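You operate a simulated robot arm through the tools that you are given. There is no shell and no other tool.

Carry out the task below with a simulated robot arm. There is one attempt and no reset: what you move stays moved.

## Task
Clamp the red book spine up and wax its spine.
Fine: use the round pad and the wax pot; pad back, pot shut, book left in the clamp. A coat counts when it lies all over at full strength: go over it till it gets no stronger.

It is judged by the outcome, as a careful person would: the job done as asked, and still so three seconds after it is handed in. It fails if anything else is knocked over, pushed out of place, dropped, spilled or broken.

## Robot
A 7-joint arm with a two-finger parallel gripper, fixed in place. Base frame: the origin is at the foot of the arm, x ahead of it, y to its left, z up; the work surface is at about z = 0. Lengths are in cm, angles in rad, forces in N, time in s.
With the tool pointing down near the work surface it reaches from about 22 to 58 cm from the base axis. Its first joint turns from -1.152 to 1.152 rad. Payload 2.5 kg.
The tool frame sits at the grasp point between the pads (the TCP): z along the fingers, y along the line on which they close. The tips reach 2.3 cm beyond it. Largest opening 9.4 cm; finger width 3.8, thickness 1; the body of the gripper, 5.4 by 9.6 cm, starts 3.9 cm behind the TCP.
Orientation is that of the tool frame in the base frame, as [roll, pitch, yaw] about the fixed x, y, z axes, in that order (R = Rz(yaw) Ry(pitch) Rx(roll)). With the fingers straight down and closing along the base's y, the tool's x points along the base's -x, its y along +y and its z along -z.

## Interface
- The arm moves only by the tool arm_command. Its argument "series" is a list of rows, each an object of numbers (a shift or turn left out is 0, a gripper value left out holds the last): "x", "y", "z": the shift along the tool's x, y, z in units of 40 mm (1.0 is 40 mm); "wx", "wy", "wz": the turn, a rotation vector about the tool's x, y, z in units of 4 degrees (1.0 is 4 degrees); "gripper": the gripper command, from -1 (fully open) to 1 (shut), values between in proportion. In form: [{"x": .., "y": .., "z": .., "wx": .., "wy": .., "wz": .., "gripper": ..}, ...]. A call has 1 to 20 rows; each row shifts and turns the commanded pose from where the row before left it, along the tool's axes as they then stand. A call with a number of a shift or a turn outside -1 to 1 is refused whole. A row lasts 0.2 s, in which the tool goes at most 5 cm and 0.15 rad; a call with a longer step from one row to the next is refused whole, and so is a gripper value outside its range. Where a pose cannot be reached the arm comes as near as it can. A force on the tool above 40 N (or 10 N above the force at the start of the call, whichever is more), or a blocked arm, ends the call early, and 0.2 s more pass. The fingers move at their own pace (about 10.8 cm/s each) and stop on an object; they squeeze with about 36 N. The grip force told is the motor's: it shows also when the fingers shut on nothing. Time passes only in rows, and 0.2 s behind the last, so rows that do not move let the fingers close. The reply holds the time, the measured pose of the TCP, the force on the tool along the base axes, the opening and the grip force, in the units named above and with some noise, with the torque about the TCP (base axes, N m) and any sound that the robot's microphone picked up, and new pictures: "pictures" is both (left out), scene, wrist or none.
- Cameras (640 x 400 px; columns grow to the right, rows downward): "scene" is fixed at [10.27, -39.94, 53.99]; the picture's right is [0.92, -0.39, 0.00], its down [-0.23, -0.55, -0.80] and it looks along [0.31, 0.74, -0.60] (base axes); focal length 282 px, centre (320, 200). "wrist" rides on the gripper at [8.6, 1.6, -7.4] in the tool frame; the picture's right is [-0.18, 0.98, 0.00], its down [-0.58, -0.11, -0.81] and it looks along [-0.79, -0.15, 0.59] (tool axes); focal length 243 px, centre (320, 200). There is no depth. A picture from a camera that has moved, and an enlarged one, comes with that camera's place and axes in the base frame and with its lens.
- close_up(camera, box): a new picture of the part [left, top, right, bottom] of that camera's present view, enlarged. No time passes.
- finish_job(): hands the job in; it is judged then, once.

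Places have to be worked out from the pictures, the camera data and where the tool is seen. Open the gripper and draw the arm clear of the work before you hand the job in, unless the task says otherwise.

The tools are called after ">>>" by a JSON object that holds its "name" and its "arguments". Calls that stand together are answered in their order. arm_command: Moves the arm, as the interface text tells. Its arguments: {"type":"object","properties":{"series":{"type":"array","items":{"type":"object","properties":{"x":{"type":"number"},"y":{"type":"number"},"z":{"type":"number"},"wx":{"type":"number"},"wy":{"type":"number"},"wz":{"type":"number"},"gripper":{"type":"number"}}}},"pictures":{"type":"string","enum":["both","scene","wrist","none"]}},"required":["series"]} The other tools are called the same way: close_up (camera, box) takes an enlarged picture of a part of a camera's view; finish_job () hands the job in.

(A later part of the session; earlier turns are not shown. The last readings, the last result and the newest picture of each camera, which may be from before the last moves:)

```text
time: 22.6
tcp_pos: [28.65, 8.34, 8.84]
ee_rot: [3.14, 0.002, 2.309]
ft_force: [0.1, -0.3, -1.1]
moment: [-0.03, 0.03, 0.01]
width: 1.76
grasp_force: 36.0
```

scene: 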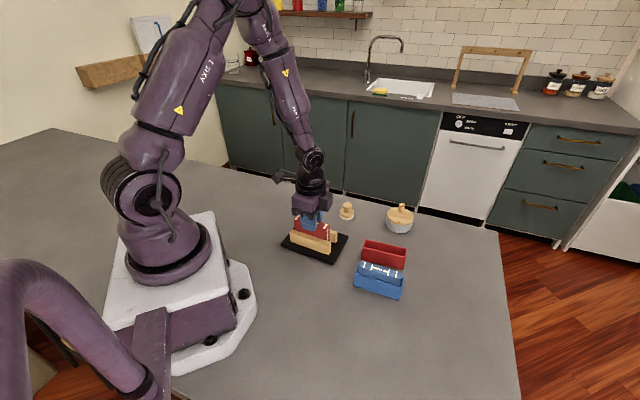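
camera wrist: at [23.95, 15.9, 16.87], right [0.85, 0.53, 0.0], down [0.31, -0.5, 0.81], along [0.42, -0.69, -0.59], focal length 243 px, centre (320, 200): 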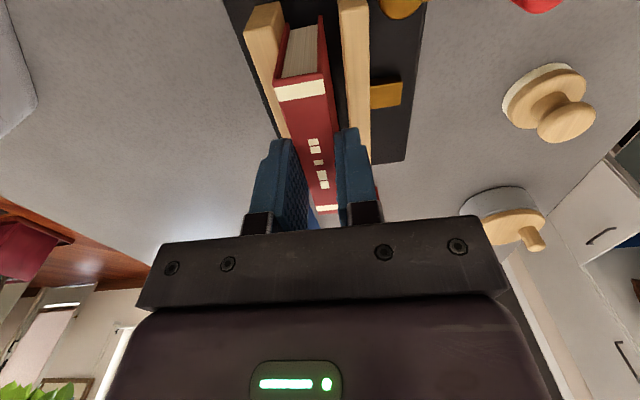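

No contact yet at TCP z=8.84. I continue in small steps.

>>> {"name": "arm_command", "arguments": {"series": [{"z": 0.03, "gripper": 1}, {"gripper": 1}], "pictures": "none"}}

>>> {"name": "arm_command", "arguments": {"series": [{"z": 0.03, "gripper": 1}, {"gripper": 1}], "pictures": "none"}}

>>> {"name": "arm_command", "arguments": {"series": [{"z": 0.03, "gripper": 1}, {"gripper": 1}], "pictures": "none"}}

```text
time: 23.2
tcp_pos: [28.81, 8.43, 8.67]
ee_rot: [-3.141, 0.0, 2.309]
ft_force: [0.3, -0.2, -0.9]
moment: [0.0, -0.03, 0.01]
width: 1.81
grasp_force: 35.7
```

```text
time: 23.8
tcp_pos: [28.71, 8.43, 8.52]
ee_rot: [3.14, 0.0, 2.311]
ft_force: [-0.3, 0.1, -1.5]
moment: [0.02, -0.02, 0.01]
width: 1.82
grasp_force: 35.6
```

```text
time: 24.4
tcp_pos: [28.64, 8.39, 8.46]
ee_rot: [3.14, -0.001, 2.31]
ft_force: [0.2, -0.1, -0.3]
moment: [-0.02, 0.01, -0.02]
width: 1.79
grasp_force: 35.8
```

Still no contact (force ≈ −1 N is only the book's weight). Fingertips are at 6.2, about 1 cm above the jaw tops, so I continue.

>>> {"name": "arm_command", "arguments": {"series": [{"z": 0.03, "gripper": 1}, {"gripper": 1}], "pictures": "none"}}

>>> {"name": "arm_command", "arguments": {"series": [{"z": 0.03, "gripper": 1}, {"gripper": 1}], "pictures": "both"}}

>>> {"name": "close_up", "arguments": {"camera": "scene", "box": [290, 200, 350, 265]}}

```text
time: 25.0
tcp_pos: [28.71, 8.38, 8.3]
ee_rot: [-3.141, -0.001, 2.31]
ft_force: [-6.1, -3.3, 26.1]
moment: [-0.2, 0.32, -0.02]
width: 1.8
grasp_force: 36.4
```

```text
time: 25.6
tcp_pos: [28.75, 8.49, 8.31]
ee_rot: [3.14, 0.002, 2.309]
ft_force: [-6.3, -2.2, 38.7]
moment: [-0.14, 0.22, -0.03]
width: 1.84
grasp_force: 36.3
camera wrist: at [23.99, 15.89, 15.74], right [0.85, 0.53, 0.0], down [0.31, -0.5, 0.81], along [0.43, -0.69, -0.59], focal length 243 px, centre (320, 200)
```

scene: 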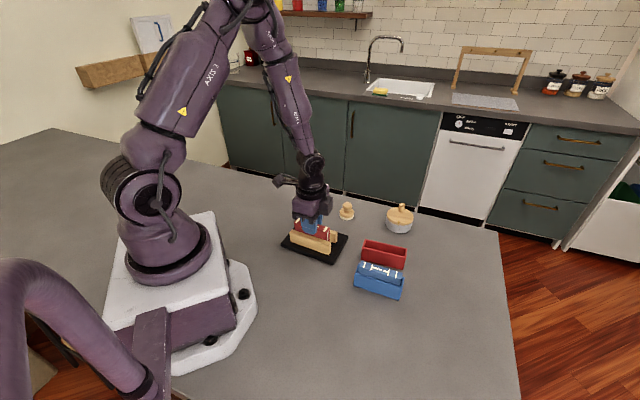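
wrist: 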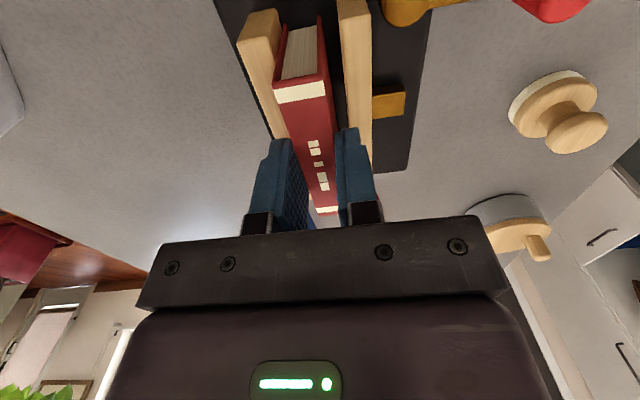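

```text
6.15 times, centred on (320, 232) of scene
camera zoom: at [10.26, -39.95, 53.99], right [0.92, -0.39, 0.0], down [-0.23, -0.55, -0.8], along [0.31, 0.74, -0.6], focal length 1732 px, centre (320, 0)
```

zoom: 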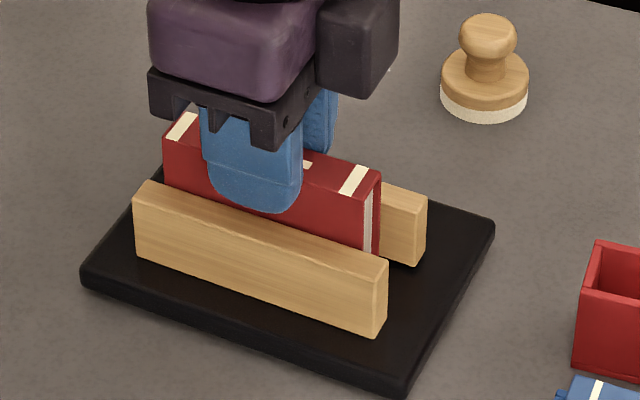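

Contact: the book's foot is on the clamp base (38 N down at TCP z≈8.3). I relieve the pressure before releasing.

>>> {"name": "arm_command", "arguments": {"series": [{"z": -0.03, "gripper": 1}, {"z": -0.02, "gripper": 1}, {"gripper": 1}], "pictures": "none"}}

```text
time: 26.4
tcp_pos: [28.58, 8.34, 8.5]
ee_rot: [-3.14, 0.0, 2.308]
ft_force: [0.2, -0.1, -1.5]
moment: [0.01, -0.04, 0.0]
width: 1.81
grasp_force: 36.6
```

Now it hangs just free of the base. I lower by under a millimetre to make light contact, then open slightly.

>>> {"name": "arm_command", "arguments": {"series": [{"z": 0.02, "gripper": 1}, {"gripper": 1}], "pictures": "none"}}

```text
time: 27.0
tcp_pos: [28.64, 8.39, 8.3]
ee_rot: [3.141, 0.001, 2.309]
ft_force: [-0.2, 0.0, -0.9]
moment: [-0.01, -0.01, -0.03]
width: 1.82
grasp_force: 36.4
```

>>> {"name": "arm_command", "arguments": {"series": [{"z": 0.01, "gripper": 1}, {"gripper": 1}], "pictures": "none"}}

```text
time: 27.6
tcp_pos: [28.66, 8.5, 8.29]
ee_rot: [3.141, 0.0, 2.309]
ft_force: [-0.8, 0.2, 4.9]
moment: [-0.09, -0.1, -0.02]
width: 1.8
grasp_force: 36.2
```

Light contact at 5 N. I open the fingers a little and look at whether the book stands.

>>> {"name": "arm_command", "arguments": {"series": [{"gripper": 0.5}, {"gripper": 0.36}, {"gripper": 0.36}], "pictures": "both"}}

>>> {"name": "close_up", "arguments": {"camera": "wrist", "box": [210, 0, 430, 230]}}

>>> {"name": "close_up", "arguments": {"camera": "scene", "box": [290, 200, 350, 265]}}

```text
time: 28.4
tcp_pos: [28.66, 8.38, 8.32]
ee_rot: [3.142, 0.0, 2.309]
ft_force: [-0.4, 0.9, -0.2]
moment: [0.0, -0.02, -0.02]
width: 2.99
grasp_force: 0.1
camera wrist: at [23.95, 15.88, 15.74], right [0.85, 0.53, 0.0], down [0.31, -0.5, 0.81], along [0.42, -0.69, -0.59], focal length 243 px, centre (320, 200)
```

scene: 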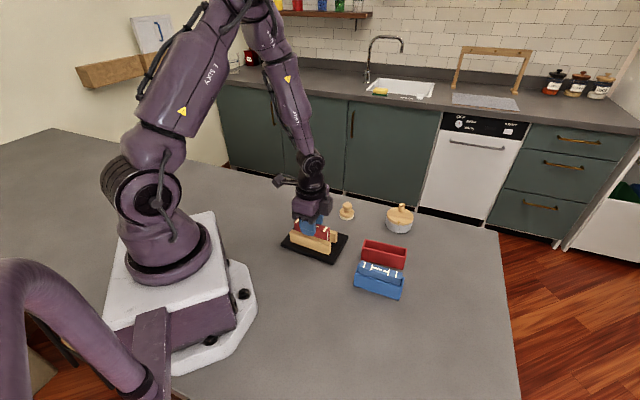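
wrist: 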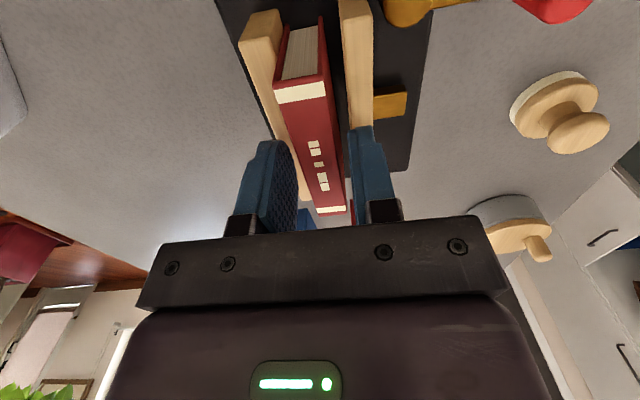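

```text
1.74 times, centred on (320, 115) of wrist
camera zoom: at [23.95, 15.88, 15.74], right [0.85, 0.53, 0.0], down [0.31, -0.5, 0.81], along [0.42, -0.69, -0.59], focal length 422 px, centre (320, 348)
```

zoom: 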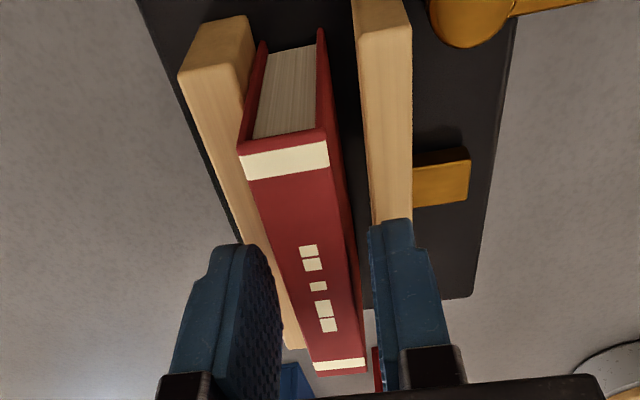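

```text
6.15 times, centred on (320, 232) of scene
camera zoom: at [10.27, -39.94, 53.99], right [0.92, -0.39, 0.0], down [-0.23, -0.55, -0.8], along [0.31, 0.74, -0.6], focal length 1732 px, centre (320, 0)
```

zoom: 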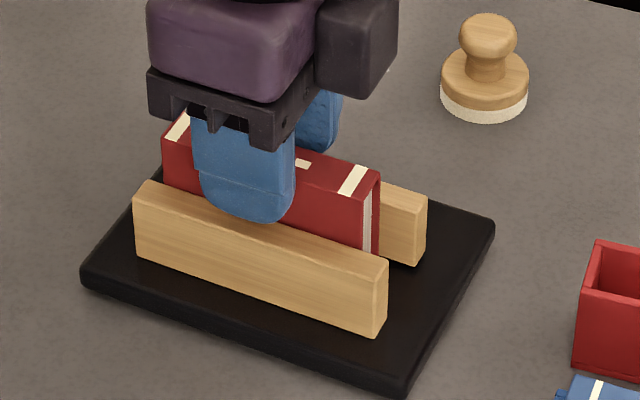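

The book stands upright on its own between the jaws. I lift straight off, then turn the tool about 90° so the fingers can straddle the lever's red knob, staying high to look first.

>>> {"name": "arm_command", "arguments": {"series": [{"z": -0.3, "gripper": 0.36}, {"z": -0.5}, {"z": -0.6}, {"z": -0.6}, {"x": 0.37, "y": 0.71}, {"x": 0.37, "y": 0.71}, {"x": 0.37, "y": 0.71}, {"wz": -1}, {"wz": -1}, {"wz": -1}, {"wz": -1}, {"wz": -1}, {"wz": -1}, {"wz": -1}, {"wz": -1}, {"wz": -1}, {"wz": -1}, {"wz": -1}, {"wz": -1}], "pictures": "none"}}

>>> {"name": "arm_command", "arguments": {"series": [{"wz": -1}, {"wz": -1}, {"wz": -1}, {"wz": -1}, {"wz": -1}, {"wz": -1}, {"wz": -1}, {"wz": -1}, {"wz": -1}, {"wz": -1}, {"wz": -0.5}, {}], "pictures": "both"}}

```text
time: 32.4
tcp_pos: [31.92, 17.36, 16.38]
ee_rot: [3.141, 0.001, -3.135]
ft_force: [-0.4, 0.7, -0.3]
moment: [0.01, 0.0, -0.04]
width: 3.03
grasp_force: 0.0
```

```text
time: 35.0
tcp_pos: [32.09, 17.38, 16.34]
ee_rot: [-3.141, 0.0, -2.401]
ft_force: [0.0, 0.7, 0.3]
moment: [-0.02, 0.0, -0.02]
width: 3.01
grasp_force: 0.0
camera wrist: at [24.5, 12.79, 23.73], right [-0.53, 0.85, 0.0], down [0.5, 0.31, 0.81], along [0.69, 0.42, -0.59], focal length 243 px, centre (320, 200)
```

scene: 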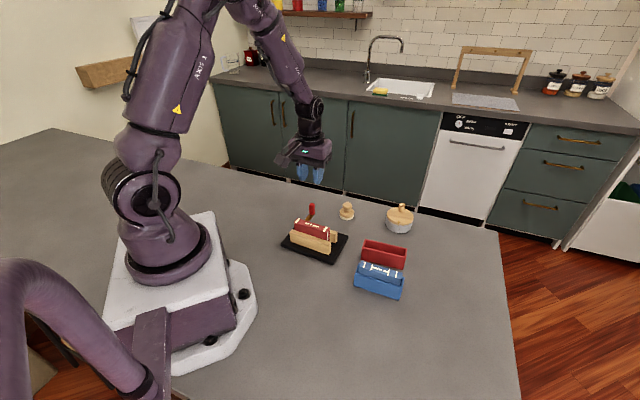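
wrist: 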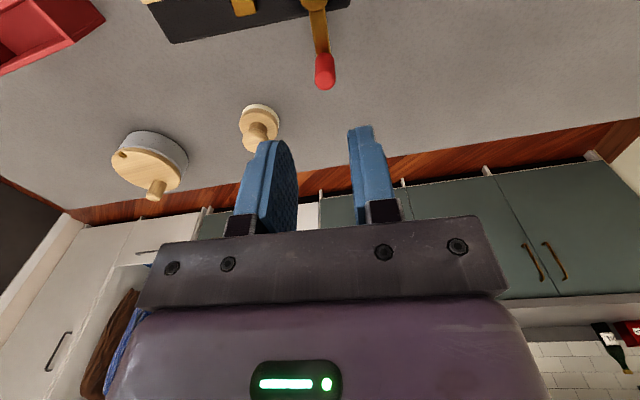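

The red knob sits between the fingers in this view. I zoom on it and on the book in the clamp.

>>> {"name": "close_up", "arguments": {"camera": "wrist", "box": [270, 0, 380, 110]}}

>>> {"name": "close_up", "arguments": {"camera": "scene", "box": [280, 195, 360, 265]}}

```text
3.64 times, centred on (325, 55) of wrist
camera zoom: at [24.5, 12.79, 23.73], right [-0.53, 0.85, 0.0], down [0.5, 0.31, 0.81], along [0.69, 0.42, -0.59], focal length 882 px, centre (302, 727)
```

zoom: 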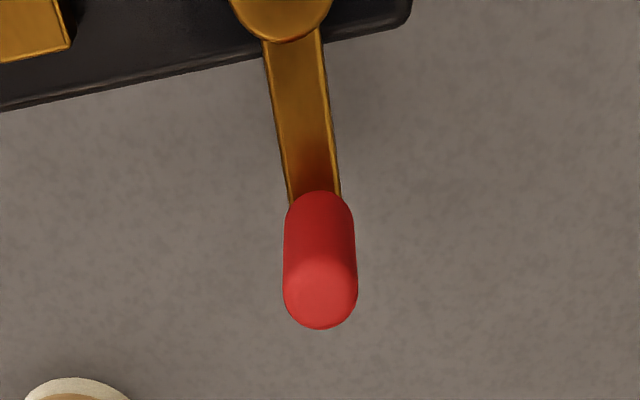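

```text
5.71 times, centred on (320, 230) of scene
camera zoom: at [10.27, -39.94, 53.99], right [0.92, -0.39, 0.0], down [-0.23, -0.55, -0.8], along [0.31, 0.74, -0.6], focal length 1608 px, centre (320, 29)
```

zoom: 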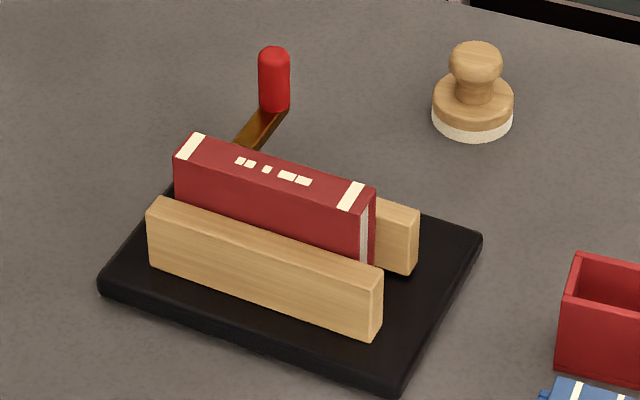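

The knob is at about (32.1, 17.9), from z≈2.6 to 6.1, on a lever about 4 cm long pivoting at (29.1, 15.25). I centre over it and lower the open fingers around it.

>>> {"name": "arm_command", "arguments": {"series": [{"x": -0.09, "y": 0.1, "z": 0.5}, {"z": 0.6}, {"z": 0.6}, {"z": 0.5}, {"z": 0.3}, {}], "pictures": "both"}}

>>> {"name": "close_up", "arguments": {"camera": "scene", "box": [280, 180, 360, 265]}}

>>> {"name": "close_up", "arguments": {"camera": "wrist", "box": [210, 0, 430, 230]}}

```text
time: 36.4
tcp_pos: [32.05, 17.93, 6.24]
ee_rot: [-3.141, 0.002, -2.405]
ft_force: [-0.2, -0.5, 0.5]
moment: [0.0, 0.01, -0.02]
width: 3.01
grasp_force: 0.0
camera wrist: at [24.42, 13.45, 13.74], right [-0.53, 0.85, 0.0], down [0.5, 0.31, 0.81], along [0.69, 0.42, -0.59], focal length 243 px, centre (320, 200)
```

scene: 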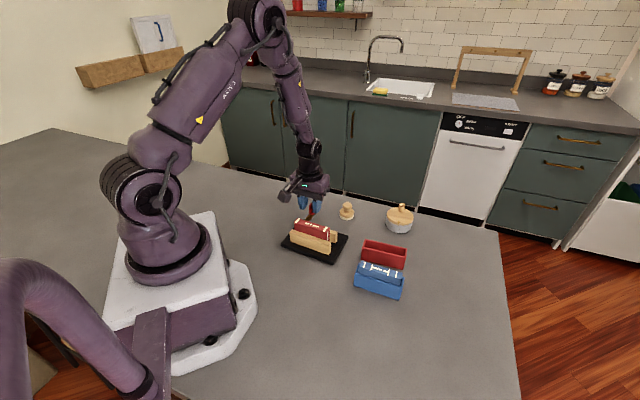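
wrist: 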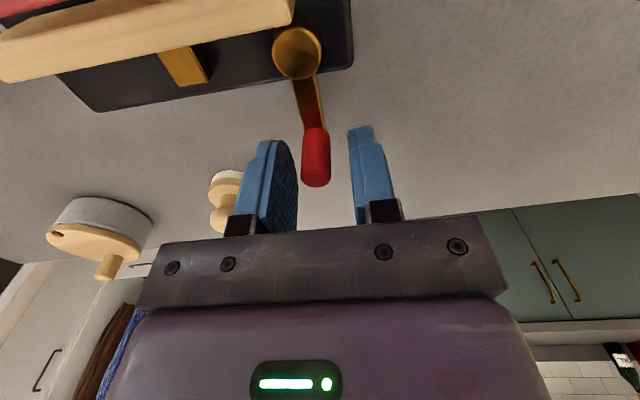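

```text
4.71 times, centred on (320, 222) of scene
camera zoom: at [10.27, -39.94, 53.99], right [0.92, -0.39, 0.0], down [-0.23, -0.55, -0.8], along [0.31, 0.74, -0.6], focal length 1324 px, centre (320, 94)
```

zoom: 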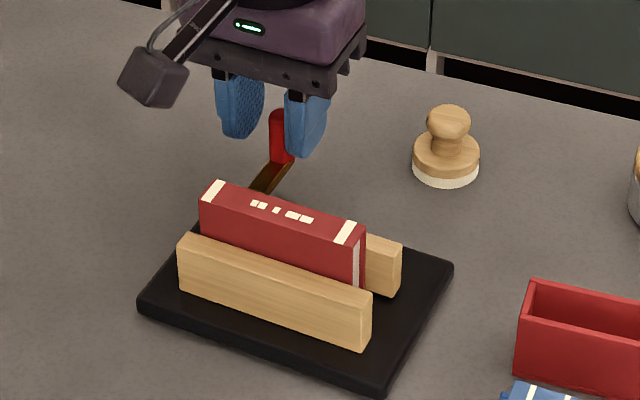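

```text
1.74 times, centred on (320, 115) of wrist
camera zoom: at [24.42, 13.45, 13.74], right [-0.53, 0.85, 0.0], down [0.5, 0.31, 0.81], along [0.69, 0.42, -0.59], focal length 422 px, centre (320, 348)
```

zoom: 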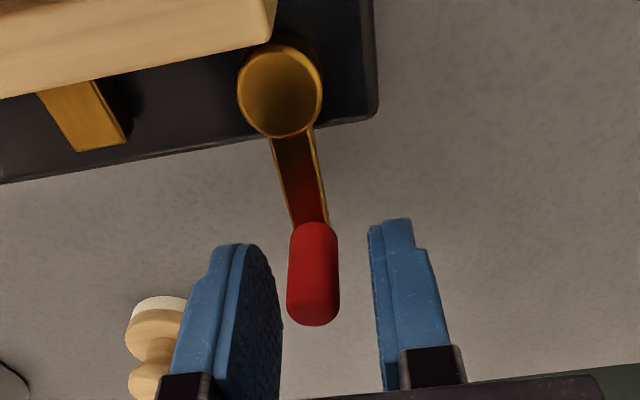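

The fingers straddle the knob. I gently try swinging the lever clockwise (tool −y) and watch the force.

>>> {"name": "arm_command", "arguments": {"series": [{"y": -0.1}, {"y": -0.1}, {"y": -0.1}, {}], "pictures": "none"}}

```text
time: 37.4
tcp_pos: [32.8, 17.16, 6.33]
ee_rot: [-3.141, 0.0, -2.404]
ft_force: [-0.3, 0.5, 0.0]
moment: [0.01, -0.02, 0.0]
width: 3.07
grasp_force: 0.3
```

Force is near zero. I look at whether the knob moved.

>>> {"name": "arm_command", "arguments": {"series": [{"y": -0.1}, {}], "pictures": "both"}}

>>> {"name": "close_up", "arguments": {"camera": "wrist", "box": [210, 0, 430, 230]}}

>>> {"name": "close_up", "arguments": {"camera": "scene", "box": [280, 180, 360, 265]}}

```text
time: 38.0
tcp_pos: [33.03, 16.79, 6.33]
ee_rot: [3.141, 0.001, -2.403]
ft_force: [0.6, 1.0, 0.0]
moment: [0.03, 0.03, -0.02]
width: 3.04
grasp_force: 0.2
camera wrist: at [25.45, 12.13, 13.72], right [-0.53, 0.85, 0.0], down [0.5, 0.31, 0.81], along [0.69, 0.42, -0.59], focal length 243 px, centre (320, 200)
```

scene: 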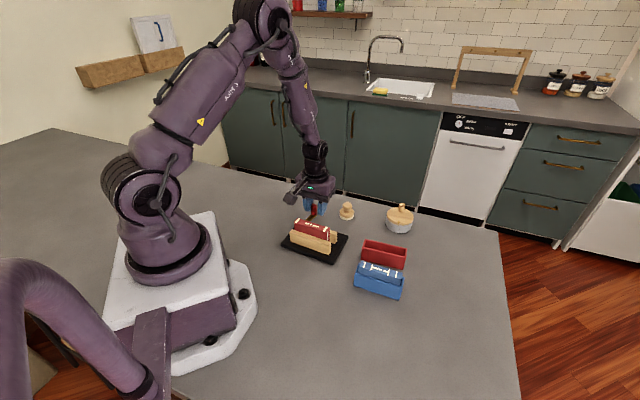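
wrist: 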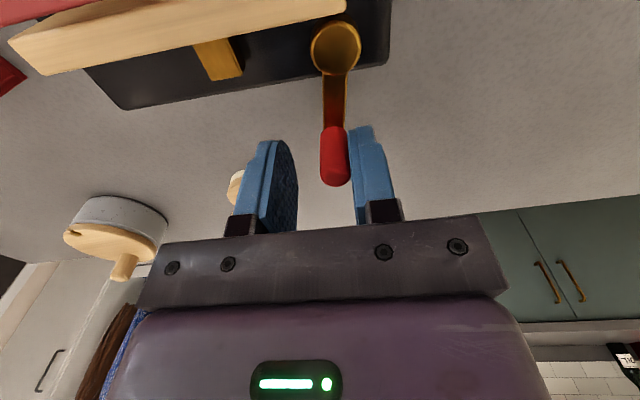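

```text
1.74 times, centred on (320, 115) of wrist
camera zoom: at [25.45, 12.13, 13.72], right [-0.53, 0.85, 0.0], down [0.5, 0.31, 0.81], along [0.69, 0.42, -0.59], focal length 422 px, centre (320, 348)
```

zoom: 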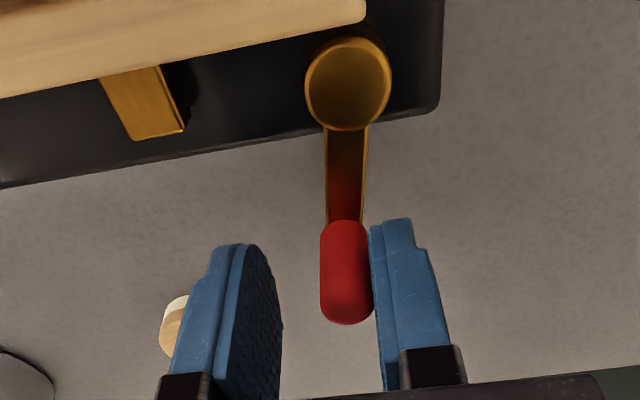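

```text
4.71 times, centred on (320, 222) of scene
camera zoom: at [10.27, -39.94, 53.99], right [0.92, -0.39, 0.0], down [-0.23, -0.55, -0.8], along [0.31, 0.74, -0.6], focal length 1324 px, centre (320, 94)
```

zoom: 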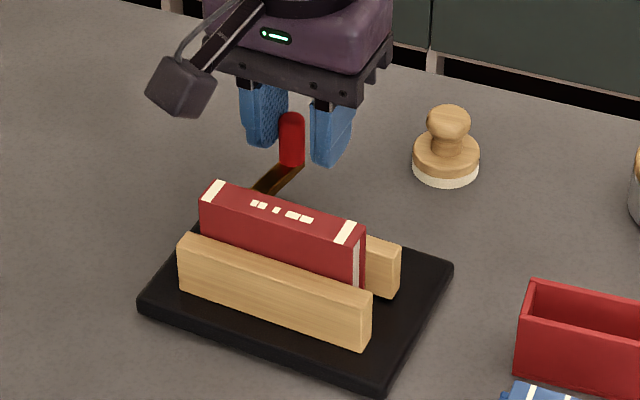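

The lever turned about 10° clockwise freely. I continue clockwise, rotating the tool about the pivot along with it, 24° more.

>>> {"name": "arm_command", "arguments": {"series": [{"x": 0.0288, "y": -0.0678, "wz": 1}, {"x": 0.0288, "y": -0.0678, "wz": 1}, {"x": 0.0288, "y": -0.0678, "wz": 1}, {"x": 0.0288, "y": -0.0678, "wz": 1}, {"x": 0.0288, "y": -0.0678, "wz": 1}, {"x": 0.0288, "y": -0.0678, "wz": 1}, {}], "pictures": "both"}}

>>> {"name": "close_up", "arguments": {"camera": "scene", "box": [280, 180, 360, 265]}}

>>> {"name": "close_up", "arguments": {"camera": "wrist", "box": [210, 0, 430, 230]}}

```text
time: 39.6
tcp_pos: [33.23, 15.12, 6.33]
ee_rot: [3.14, 0.0, -2.823]
ft_force: [0.4, 0.5, 0.1]
moment: [0.01, 0.04, -0.02]
width: 3.04
grasp_force: 0.1
camera wrist: at [24.54, 13.83, 13.8], right [-0.13, 0.99, 0.0], down [0.59, 0.08, 0.81], along [0.8, 0.11, -0.59], focal length 243 px, centre (320, 200)
```

scene: 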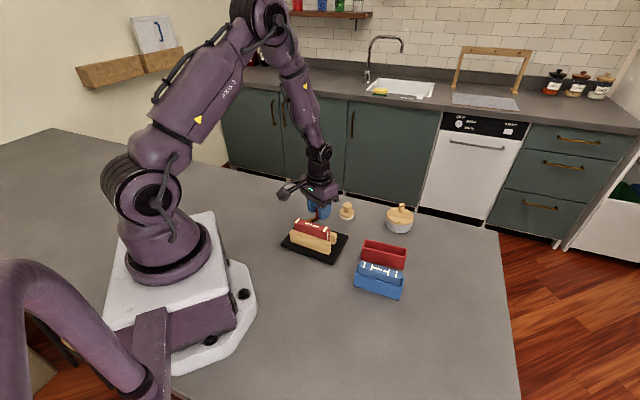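
wrist: 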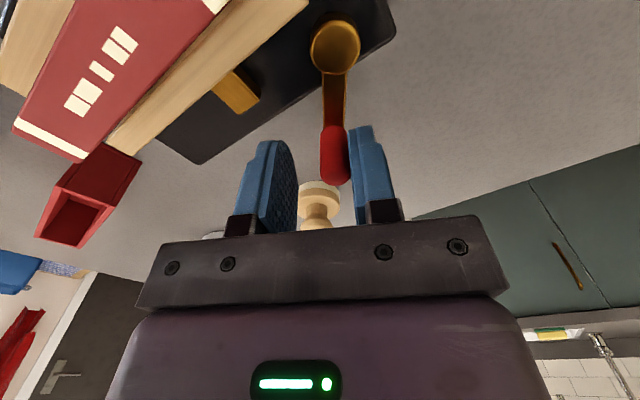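

```text
4.71 times, centred on (320, 222) of scene
camera zoom: at [10.27, -39.94, 53.99], right [0.92, -0.39, 0.0], down [-0.23, -0.55, -0.8], along [0.31, 0.74, -0.6], focal length 1324 px, centre (320, 94)
```

zoom: 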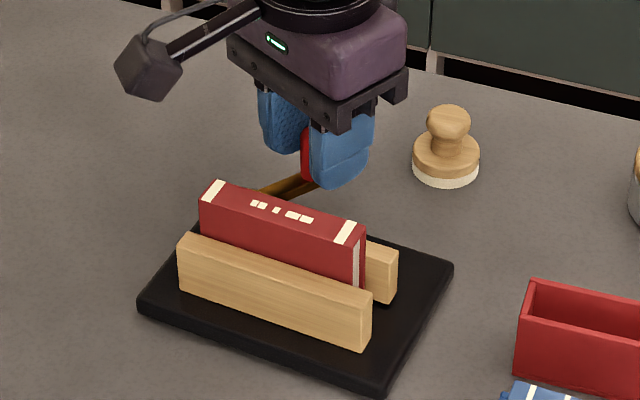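

```text
1.74 times, centred on (320, 115) of wrist
camera zoom: at [24.54, 13.83, 13.8], right [-0.13, 0.99, 0.0], down [0.59, 0.08, 0.81], along [0.8, 0.11, -0.59], focal length 422 px, centre (320, 348)
```

zoom: 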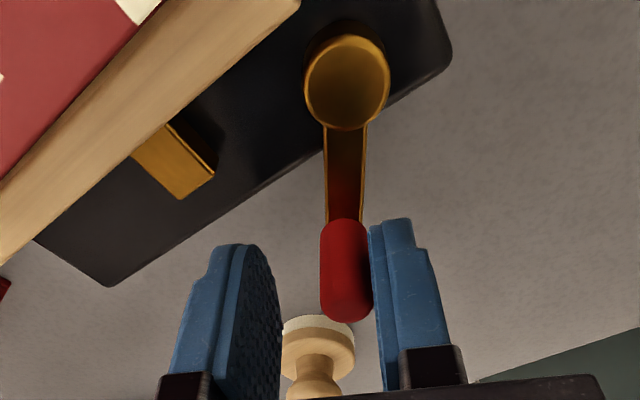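

Clockwise closes the back jaw, which has crept forward slightly. The inner finger would soon hit that jaw, so I lift off, shut the gripper, and continue pushing the knob from its outer side only.

>>> {"name": "arm_command", "arguments": {"series": [{"y": 0.1}, {"z": -0.5}, {"z": -0.5}, {"wz": 1, "gripper": 1}, {"wz": 1, "gripper": 1}, {"wz": 0.4, "gripper": 1}, {"y": 0.64, "gripper": 1}, {"z": 0.5, "gripper": 1}, {"z": 0.5, "gripper": 1}, {"gripper": 1}], "pictures": "both"}}

>>> {"name": "close_up", "arguments": {"camera": "scene", "box": [280, 180, 360, 265]}}

>>> {"name": "close_up", "arguments": {"camera": "wrist", "box": [210, 0, 430, 230]}}

```text
time: 41.8
tcp_pos: [32.82, 17.96, 6.52]
ee_rot: [3.14, 0.0, -2.99]
ft_force: [0.9, 0.4, -0.6]
moment: [0.01, 0.04, 0.02]
width: 0.0
grasp_force: 35.5
camera wrist: at [23.99, 18.22, 13.84], right [0.03, 1.0, 0.0], down [0.59, -0.02, 0.81], along [0.81, -0.03, -0.59], focal length 243 px, centre (320, 200)
```

scene: 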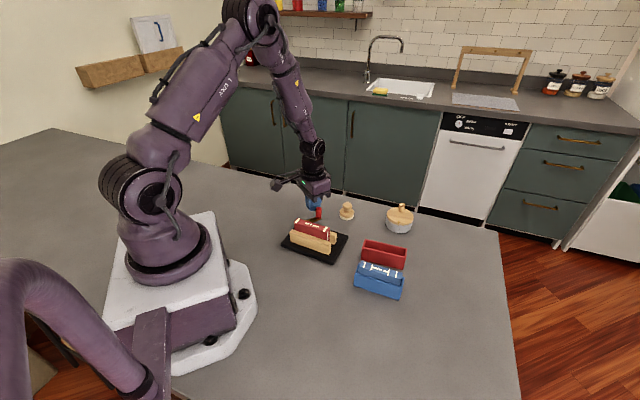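
wrist: 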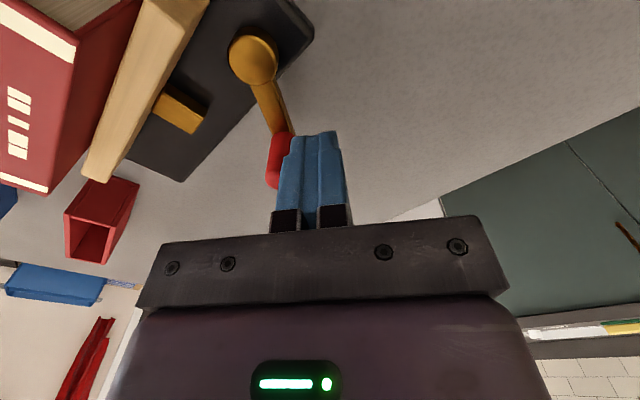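

```text
4.71 times, centred on (320, 222) of scene
camera zoom: at [10.27, -39.94, 53.99], right [0.92, -0.39, 0.0], down [-0.23, -0.55, -0.8], along [0.31, 0.74, -0.6], focal length 1324 px, centre (320, 94)
```

zoom: 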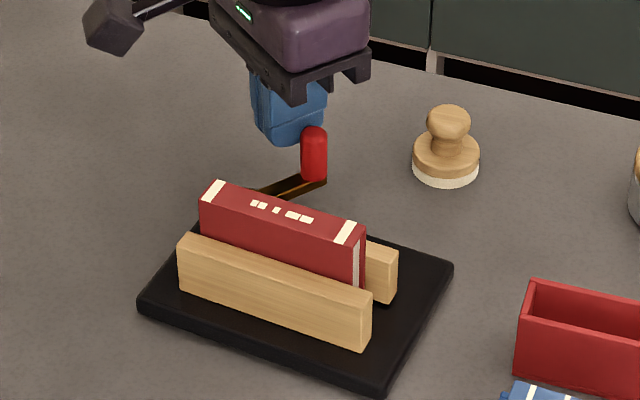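

```text
1.74 times, centred on (320, 115) of wrist
camera zoom: at [23.99, 18.22, 13.84], right [0.03, 1.0, 0.0], down [0.59, -0.02, 0.81], along [0.81, -0.03, -0.59], focal length 422 px, centre (320, 348)
```

zoom: 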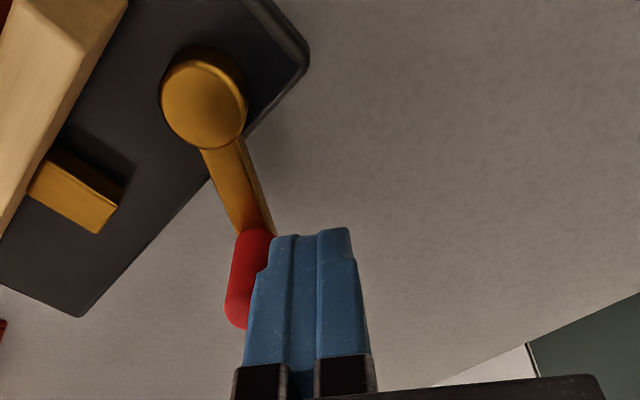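

The lever stays where it was left and the shut fingers are on the knob's outer side. I close the remaining gap and push on around the pivot.

>>> {"name": "arm_command", "arguments": {"series": [{"y": -0.11, "gripper": 1}, {"x": -0.0266, "y": -0.0724, "wz": 1}, {"x": -0.0266, "y": -0.0724, "wz": 1}, {"x": -0.0266, "y": -0.0724, "wz": 1}, {"x": -0.0266, "y": -0.0724, "wz": 1}, {"x": -0.0266, "y": -0.0724, "wz": 1}, {"x": -0.0266, "y": -0.0724, "wz": 1}, {}], "pictures": "both"}}

>>> {"name": "close_up", "arguments": {"camera": "scene", "box": [280, 180, 360, 265]}}

>>> {"name": "close_up", "arguments": {"camera": "wrist", "box": [210, 0, 430, 230]}}

```text
time: 43.6
tcp_pos: [33.54, 15.75, 6.31]
ee_rot: [-3.141, 0.0, 2.873]
ft_force: [0.6, 0.2, -0.3]
moment: [-0.01, 0.03, 0.02]
width: 0.02
grasp_force: 35.9
camera wrist: at [25.49, 19.58, 13.72], right [0.44, 0.9, 0.0], down [0.53, -0.26, 0.81], along [0.72, -0.35, -0.59], focal length 243 px, centre (320, 200)
```

scene: 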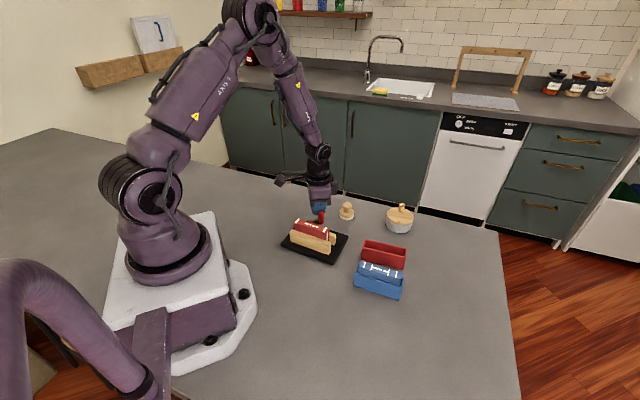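
wrist: 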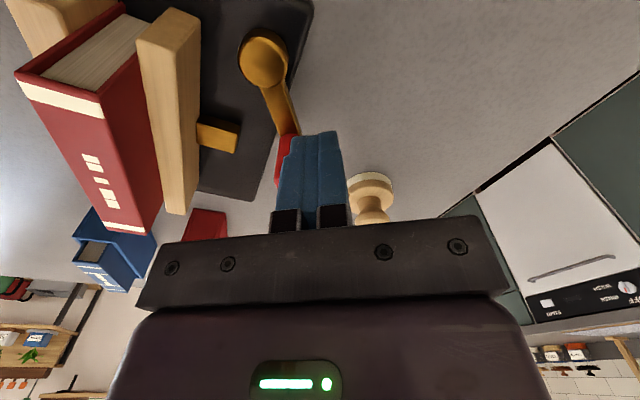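

```text
4.71 times, centred on (320, 222) of scene
camera zoom: at [10.27, -39.94, 53.99], right [0.92, -0.39, 0.0], down [-0.23, -0.55, -0.8], along [0.31, 0.74, -0.6], focal length 1324 px, centre (320, 94)
```

zoom: 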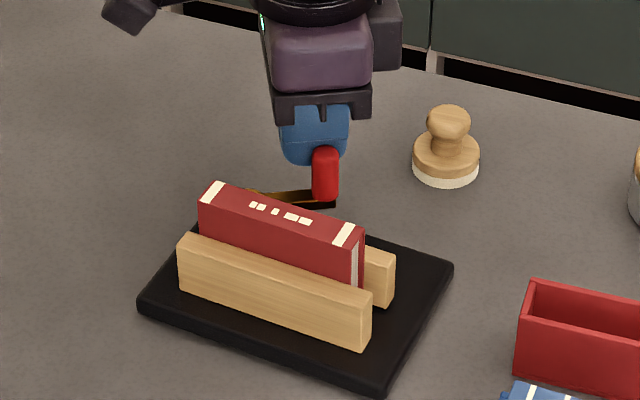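

```text
1.74 times, centred on (320, 115) of wrist
camera zoom: at [25.49, 19.58, 13.72], right [0.44, 0.9, 0.0], down [0.53, -0.26, 0.81], along [0.72, -0.35, -0.59], focal length 422 px, centre (320, 348)
```

zoom: 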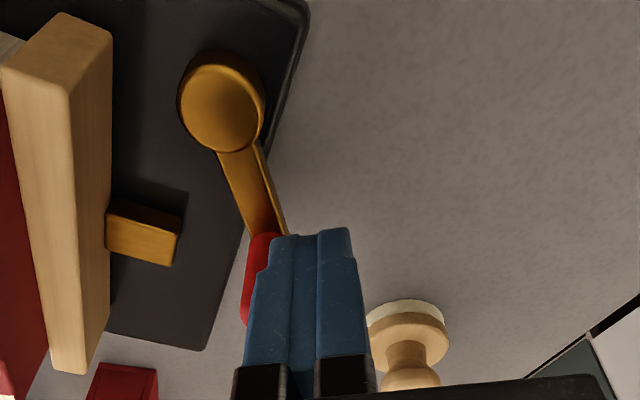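

The lever is at about −16° and the back jaw keeps advancing. I continue around the pivot.

>>> {"name": "arm_command", "arguments": {"series": [{"x": -0.0266, "y": -0.0724, "wz": 1, "gripper": 1}, {"x": -0.0266, "y": -0.0724, "wz": 1}, {"x": -0.0266, "y": -0.0724, "wz": 1}, {"x": -0.0266, "y": -0.0724, "wz": 1}, {"x": -0.0266, "y": -0.0724, "wz": 1}, {}], "pictures": "both"}}

>>> {"name": "close_up", "arguments": {"camera": "scene", "box": [280, 180, 360, 265]}}

>>> {"name": "close_up", "arguments": {"camera": "wrist", "box": [140, 0, 360, 230]}}

```text
time: 45.0
tcp_pos: [33.36, 14.25, 6.36]
ee_rot: [-3.14, 0.001, 2.523]
ft_force: [0.4, 0.3, 0.0]
moment: [0.02, -0.02, 0.03]
width: 0.01
grasp_force: 35.9
camera wrist: at [27.23, 20.55, 13.76], right [0.72, 0.69, 0.0], down [0.41, -0.43, 0.81], along [0.56, -0.58, -0.59], focal length 243 px, centre (320, 200)
```

scene: 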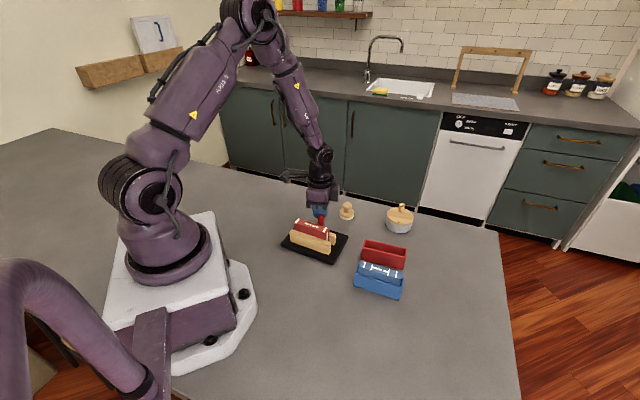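
wrist: 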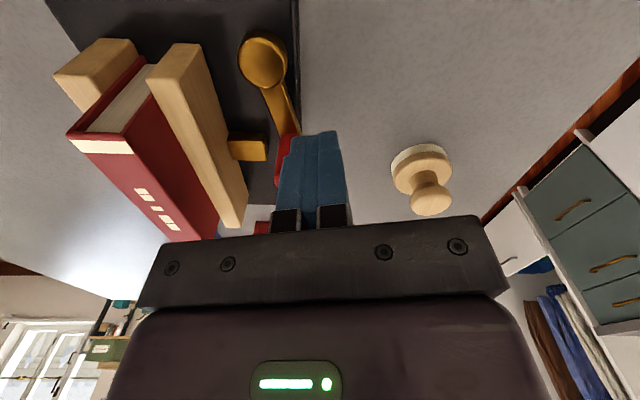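

```text
4.71 times, centred on (320, 222) of scene
camera zoom: at [10.27, -39.94, 53.99], right [0.92, -0.39, 0.0], down [-0.23, -0.55, -0.8], along [0.31, 0.74, -0.6], focal length 1324 px, centre (320, 94)
```

zoom: 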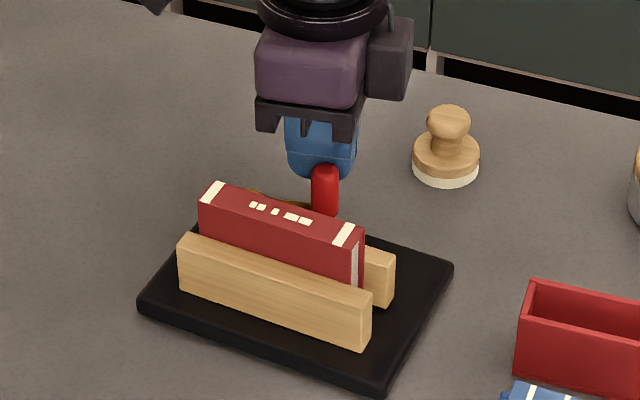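

```text
1.74 times, centred on (250, 115) of wrist
camera zoom: at [27.23, 20.55, 13.76], right [0.72, 0.69, 0.0], down [0.41, -0.43, 0.81], along [0.56, -0.58, -0.59], focal length 422 px, centre (442, 348)
```

zoom: 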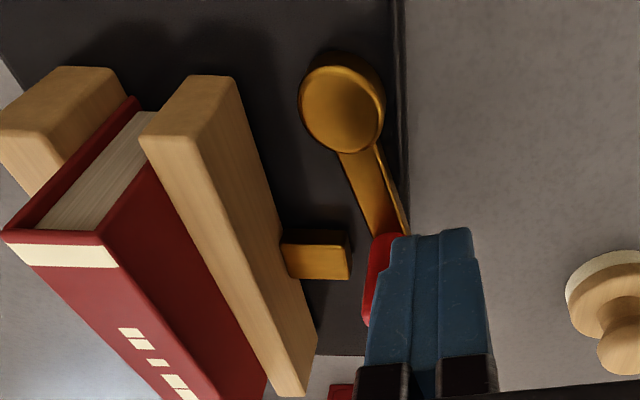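

The jaw is now close to the book. I continue in smaller stretches and watch the force.

>>> {"name": "arm_command", "arguments": {"series": [{"x": -0.0266, "y": -0.0724, "wz": 1, "gripper": 1}, {"x": -0.0266, "y": -0.0724, "wz": 1}, {"x": -0.0266, "y": -0.0724, "wz": 1}, {}], "pictures": "both"}}

>>> {"name": "close_up", "arguments": {"camera": "wrist", "box": [60, 0, 360, 230]}}

>>> {"name": "close_up", "arguments": {"camera": "scene", "box": [280, 180, 360, 265]}}

```text
time: 46.0
tcp_pos: [33.23, 13.28, 6.37]
ee_rot: [3.139, 0.003, 2.316]
ft_force: [9.8, 9.1, 0.5]
moment: [0.11, -0.11, 0.04]
width: 0.0
grasp_force: 35.4
camera wrist: at [28.45, 20.84, 13.77], right [0.85, 0.53, 0.0], down [0.31, -0.5, 0.81], along [0.43, -0.68, -0.59], focal length 243 px, centre (320, 200)
```

scene: 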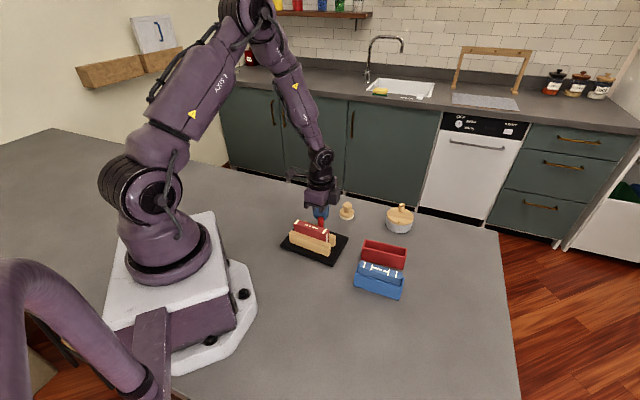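
wrist: 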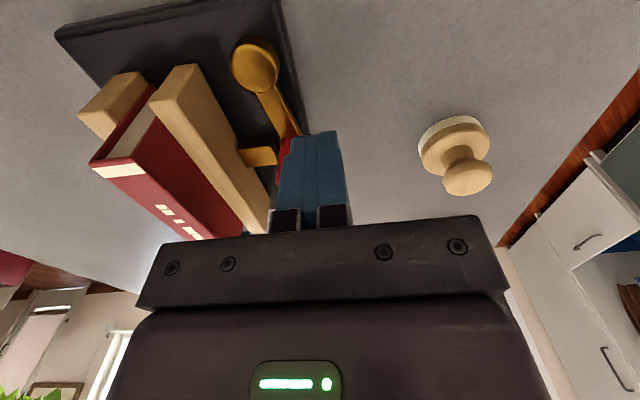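

```text
1.74 times, centred on (210, 115) of wrist
camera zoom: at [28.45, 20.84, 13.77], right [0.85, 0.53, 0.0], down [0.31, -0.5, 0.81], along [0.43, -0.68, -0.59], focal length 422 px, centre (511, 348)
```

zoom: 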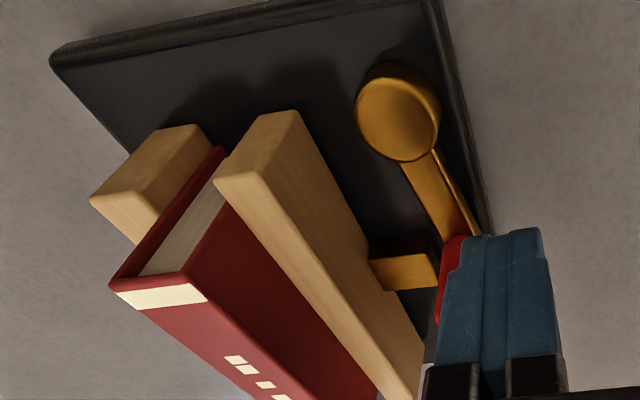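

```text
4.71 times, centred on (320, 222) of scene
camera zoom: at [10.27, -39.94, 53.99], right [0.92, -0.39, 0.0], down [-0.23, -0.55, -0.8], along [0.31, 0.74, -0.6], focal length 1324 px, centre (320, 94)
```

zoom: 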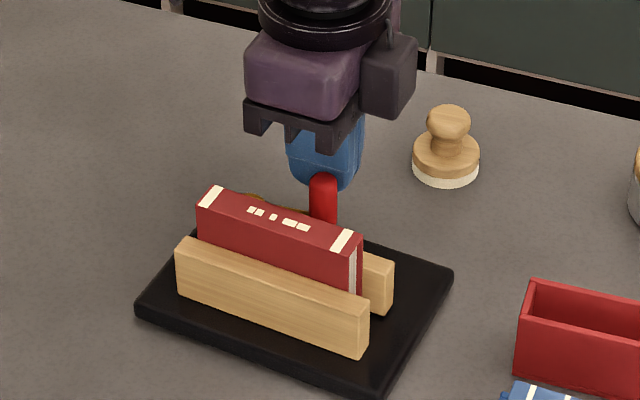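

Force has risen to about 13 N and the whole clamp slid roughly 0.3–0.4 cm, so the lever is blocked: either the book is pinched or it is at its stop. I back off and lift to inspect.

>>> {"name": "arm_command", "arguments": {"series": [{"y": 0.15}, {"z": -0.5}, {"z": -0.7}, {"z": -0.8}, {"z": -0.6}, {}], "pictures": "both"}}

>>> {"name": "close_up", "arguments": {"camera": "scene", "box": [280, 195, 360, 265]}}

>>> {"name": "close_up", "arguments": {"camera": "wrist", "box": [130, 0, 330, 150]}}

```text
time: 47.4
tcp_pos: [33.49, 13.69, 16.47]
ee_rot: [3.141, 0.0, 2.316]
ft_force: [0.6, -0.5, -0.2]
moment: [0.01, -0.01, -0.01]
width: 0.0
grasp_force: 36.6
camera wrist: at [28.72, 21.19, 23.96], right [0.85, 0.53, 0.0], down [0.31, -0.5, 0.81], along [0.43, -0.68, -0.59], focal length 243 px, centre (320, 200)
```

scene: 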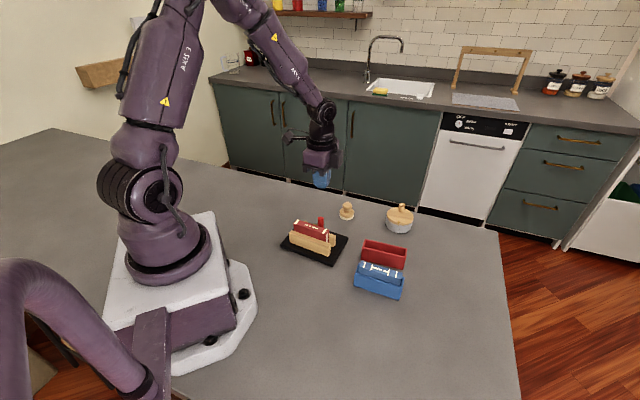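
wrist: 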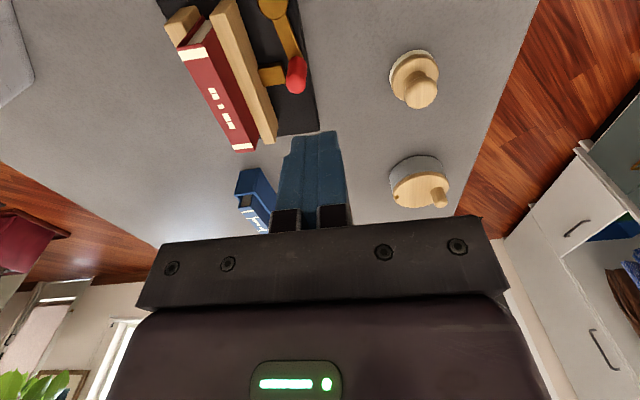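

```text
5.71 times, centred on (320, 230) of scene
camera zoom: at [10.27, -39.94, 53.99], right [0.92, -0.39, 0.0], down [-0.23, -0.55, -0.8], along [0.31, 0.74, -0.6], focal length 1608 px, centre (320, 29)
```

zoom: 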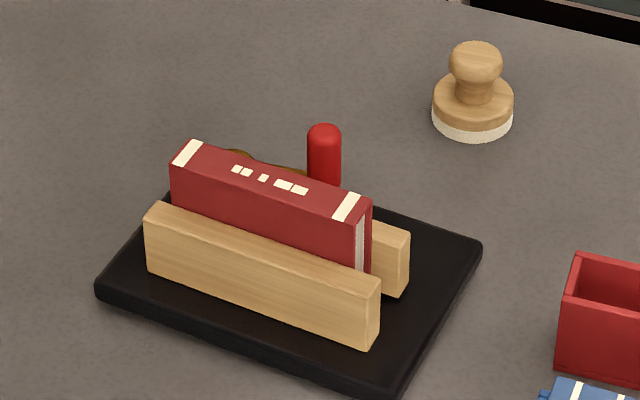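

```text
2.67 times, centred on (230, 75) of wrist
camera zoom: at [28.72, 21.19, 23.96], right [0.85, 0.53, 0.0], down [0.31, -0.5, 0.81], along [0.43, -0.68, -0.59], focal length 647 px, centre (560, 533)
```

zoom: 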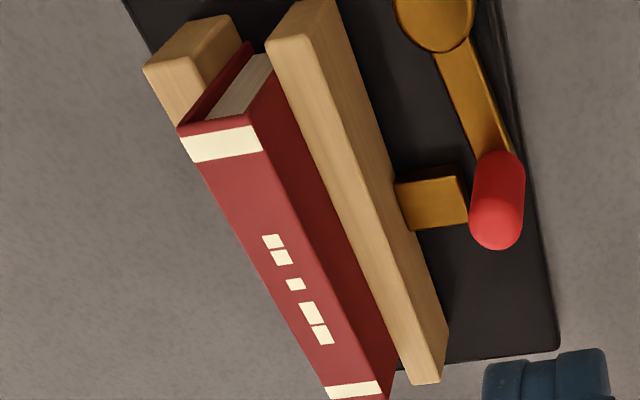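

The clamp shifted only about 0.2 cm and the lever is now folded along the back jaw. I zoom to see whether the jaw actually presses the book.

>>> {"name": "close_up", "arguments": {"camera": "wrist", "box": [160, 0, 260, 70]}}

>>> {"name": "close_up", "arguments": {"camera": "wrist", "box": [220, 80, 310, 160]}}

>>> {"name": "close_up", "arguments": {"camera": "scene", "box": [315, 220, 345, 260]}}

>>> {"name": "close_up", "arguments": {"camera": "scene", "box": [290, 205, 330, 240]}}

```text
5.71 times, centred on (210, 35) of wrist
camera zoom: at [28.72, 21.19, 23.96], right [0.85, 0.53, 0.0], down [0.31, -0.5, 0.81], along [0.43, -0.68, -0.59], focal length 1386 px, centre (949, 1143)
```

zoom: 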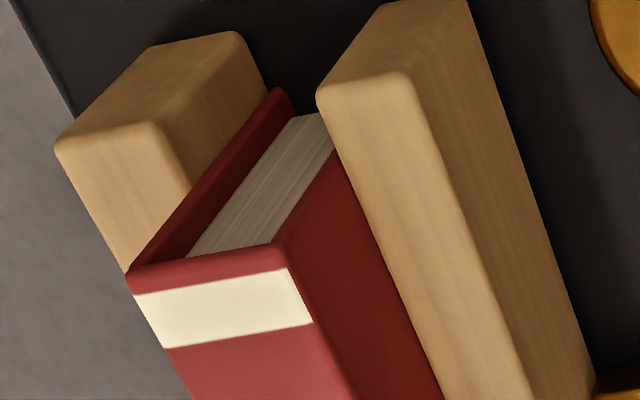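

```text
5.00 times, centred on (265, 120) of wrist
camera zoom: at [28.72, 21.19, 23.96], right [0.85, 0.53, 0.0], down [0.31, -0.5, 0.81], along [0.43, -0.68, -0.59], focal length 1213 px, centre (595, 600)
```

zoom: 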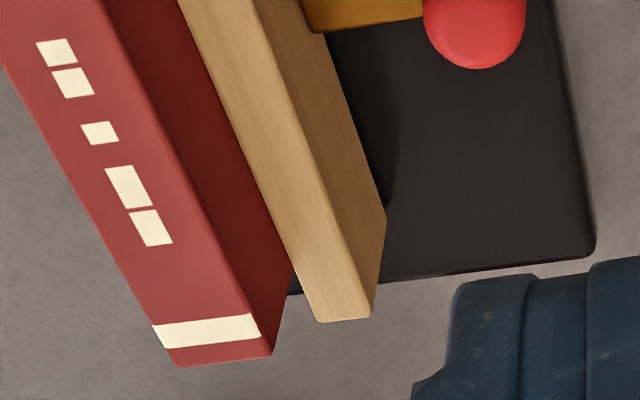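

```text
10.00 times, centred on (330, 240) of scene
camera zoom: at [10.27, -39.94, 53.99], right [0.92, -0.39, 0.0], down [-0.23, -0.55, -0.8], along [0.31, 0.74, -0.6], focal length 2815 px, centre (220, -200)
```

zoom: 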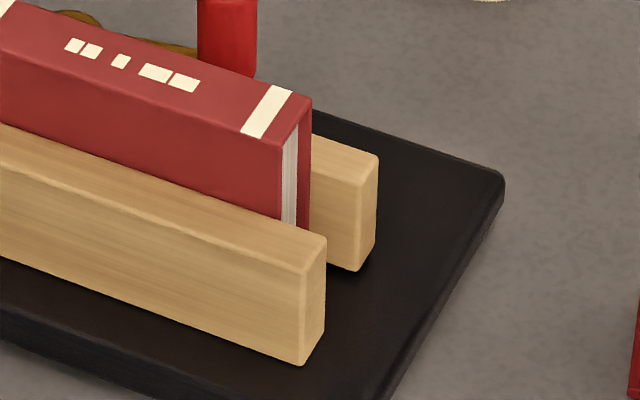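

```text
11.43 times, centred on (310, 222) of scene
camera zoom: at [10.27, -39.94, 53.99], right [0.92, -0.39, 0.0], down [-0.23, -0.55, -0.8], along [0.31, 0.74, -0.6], focal length 3217 px, centre (434, -57)
```

zoom: 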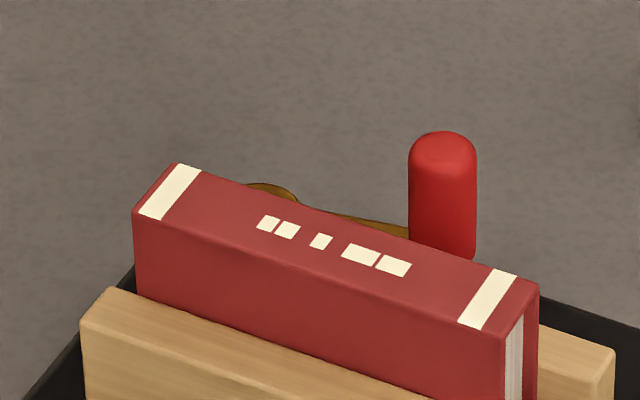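

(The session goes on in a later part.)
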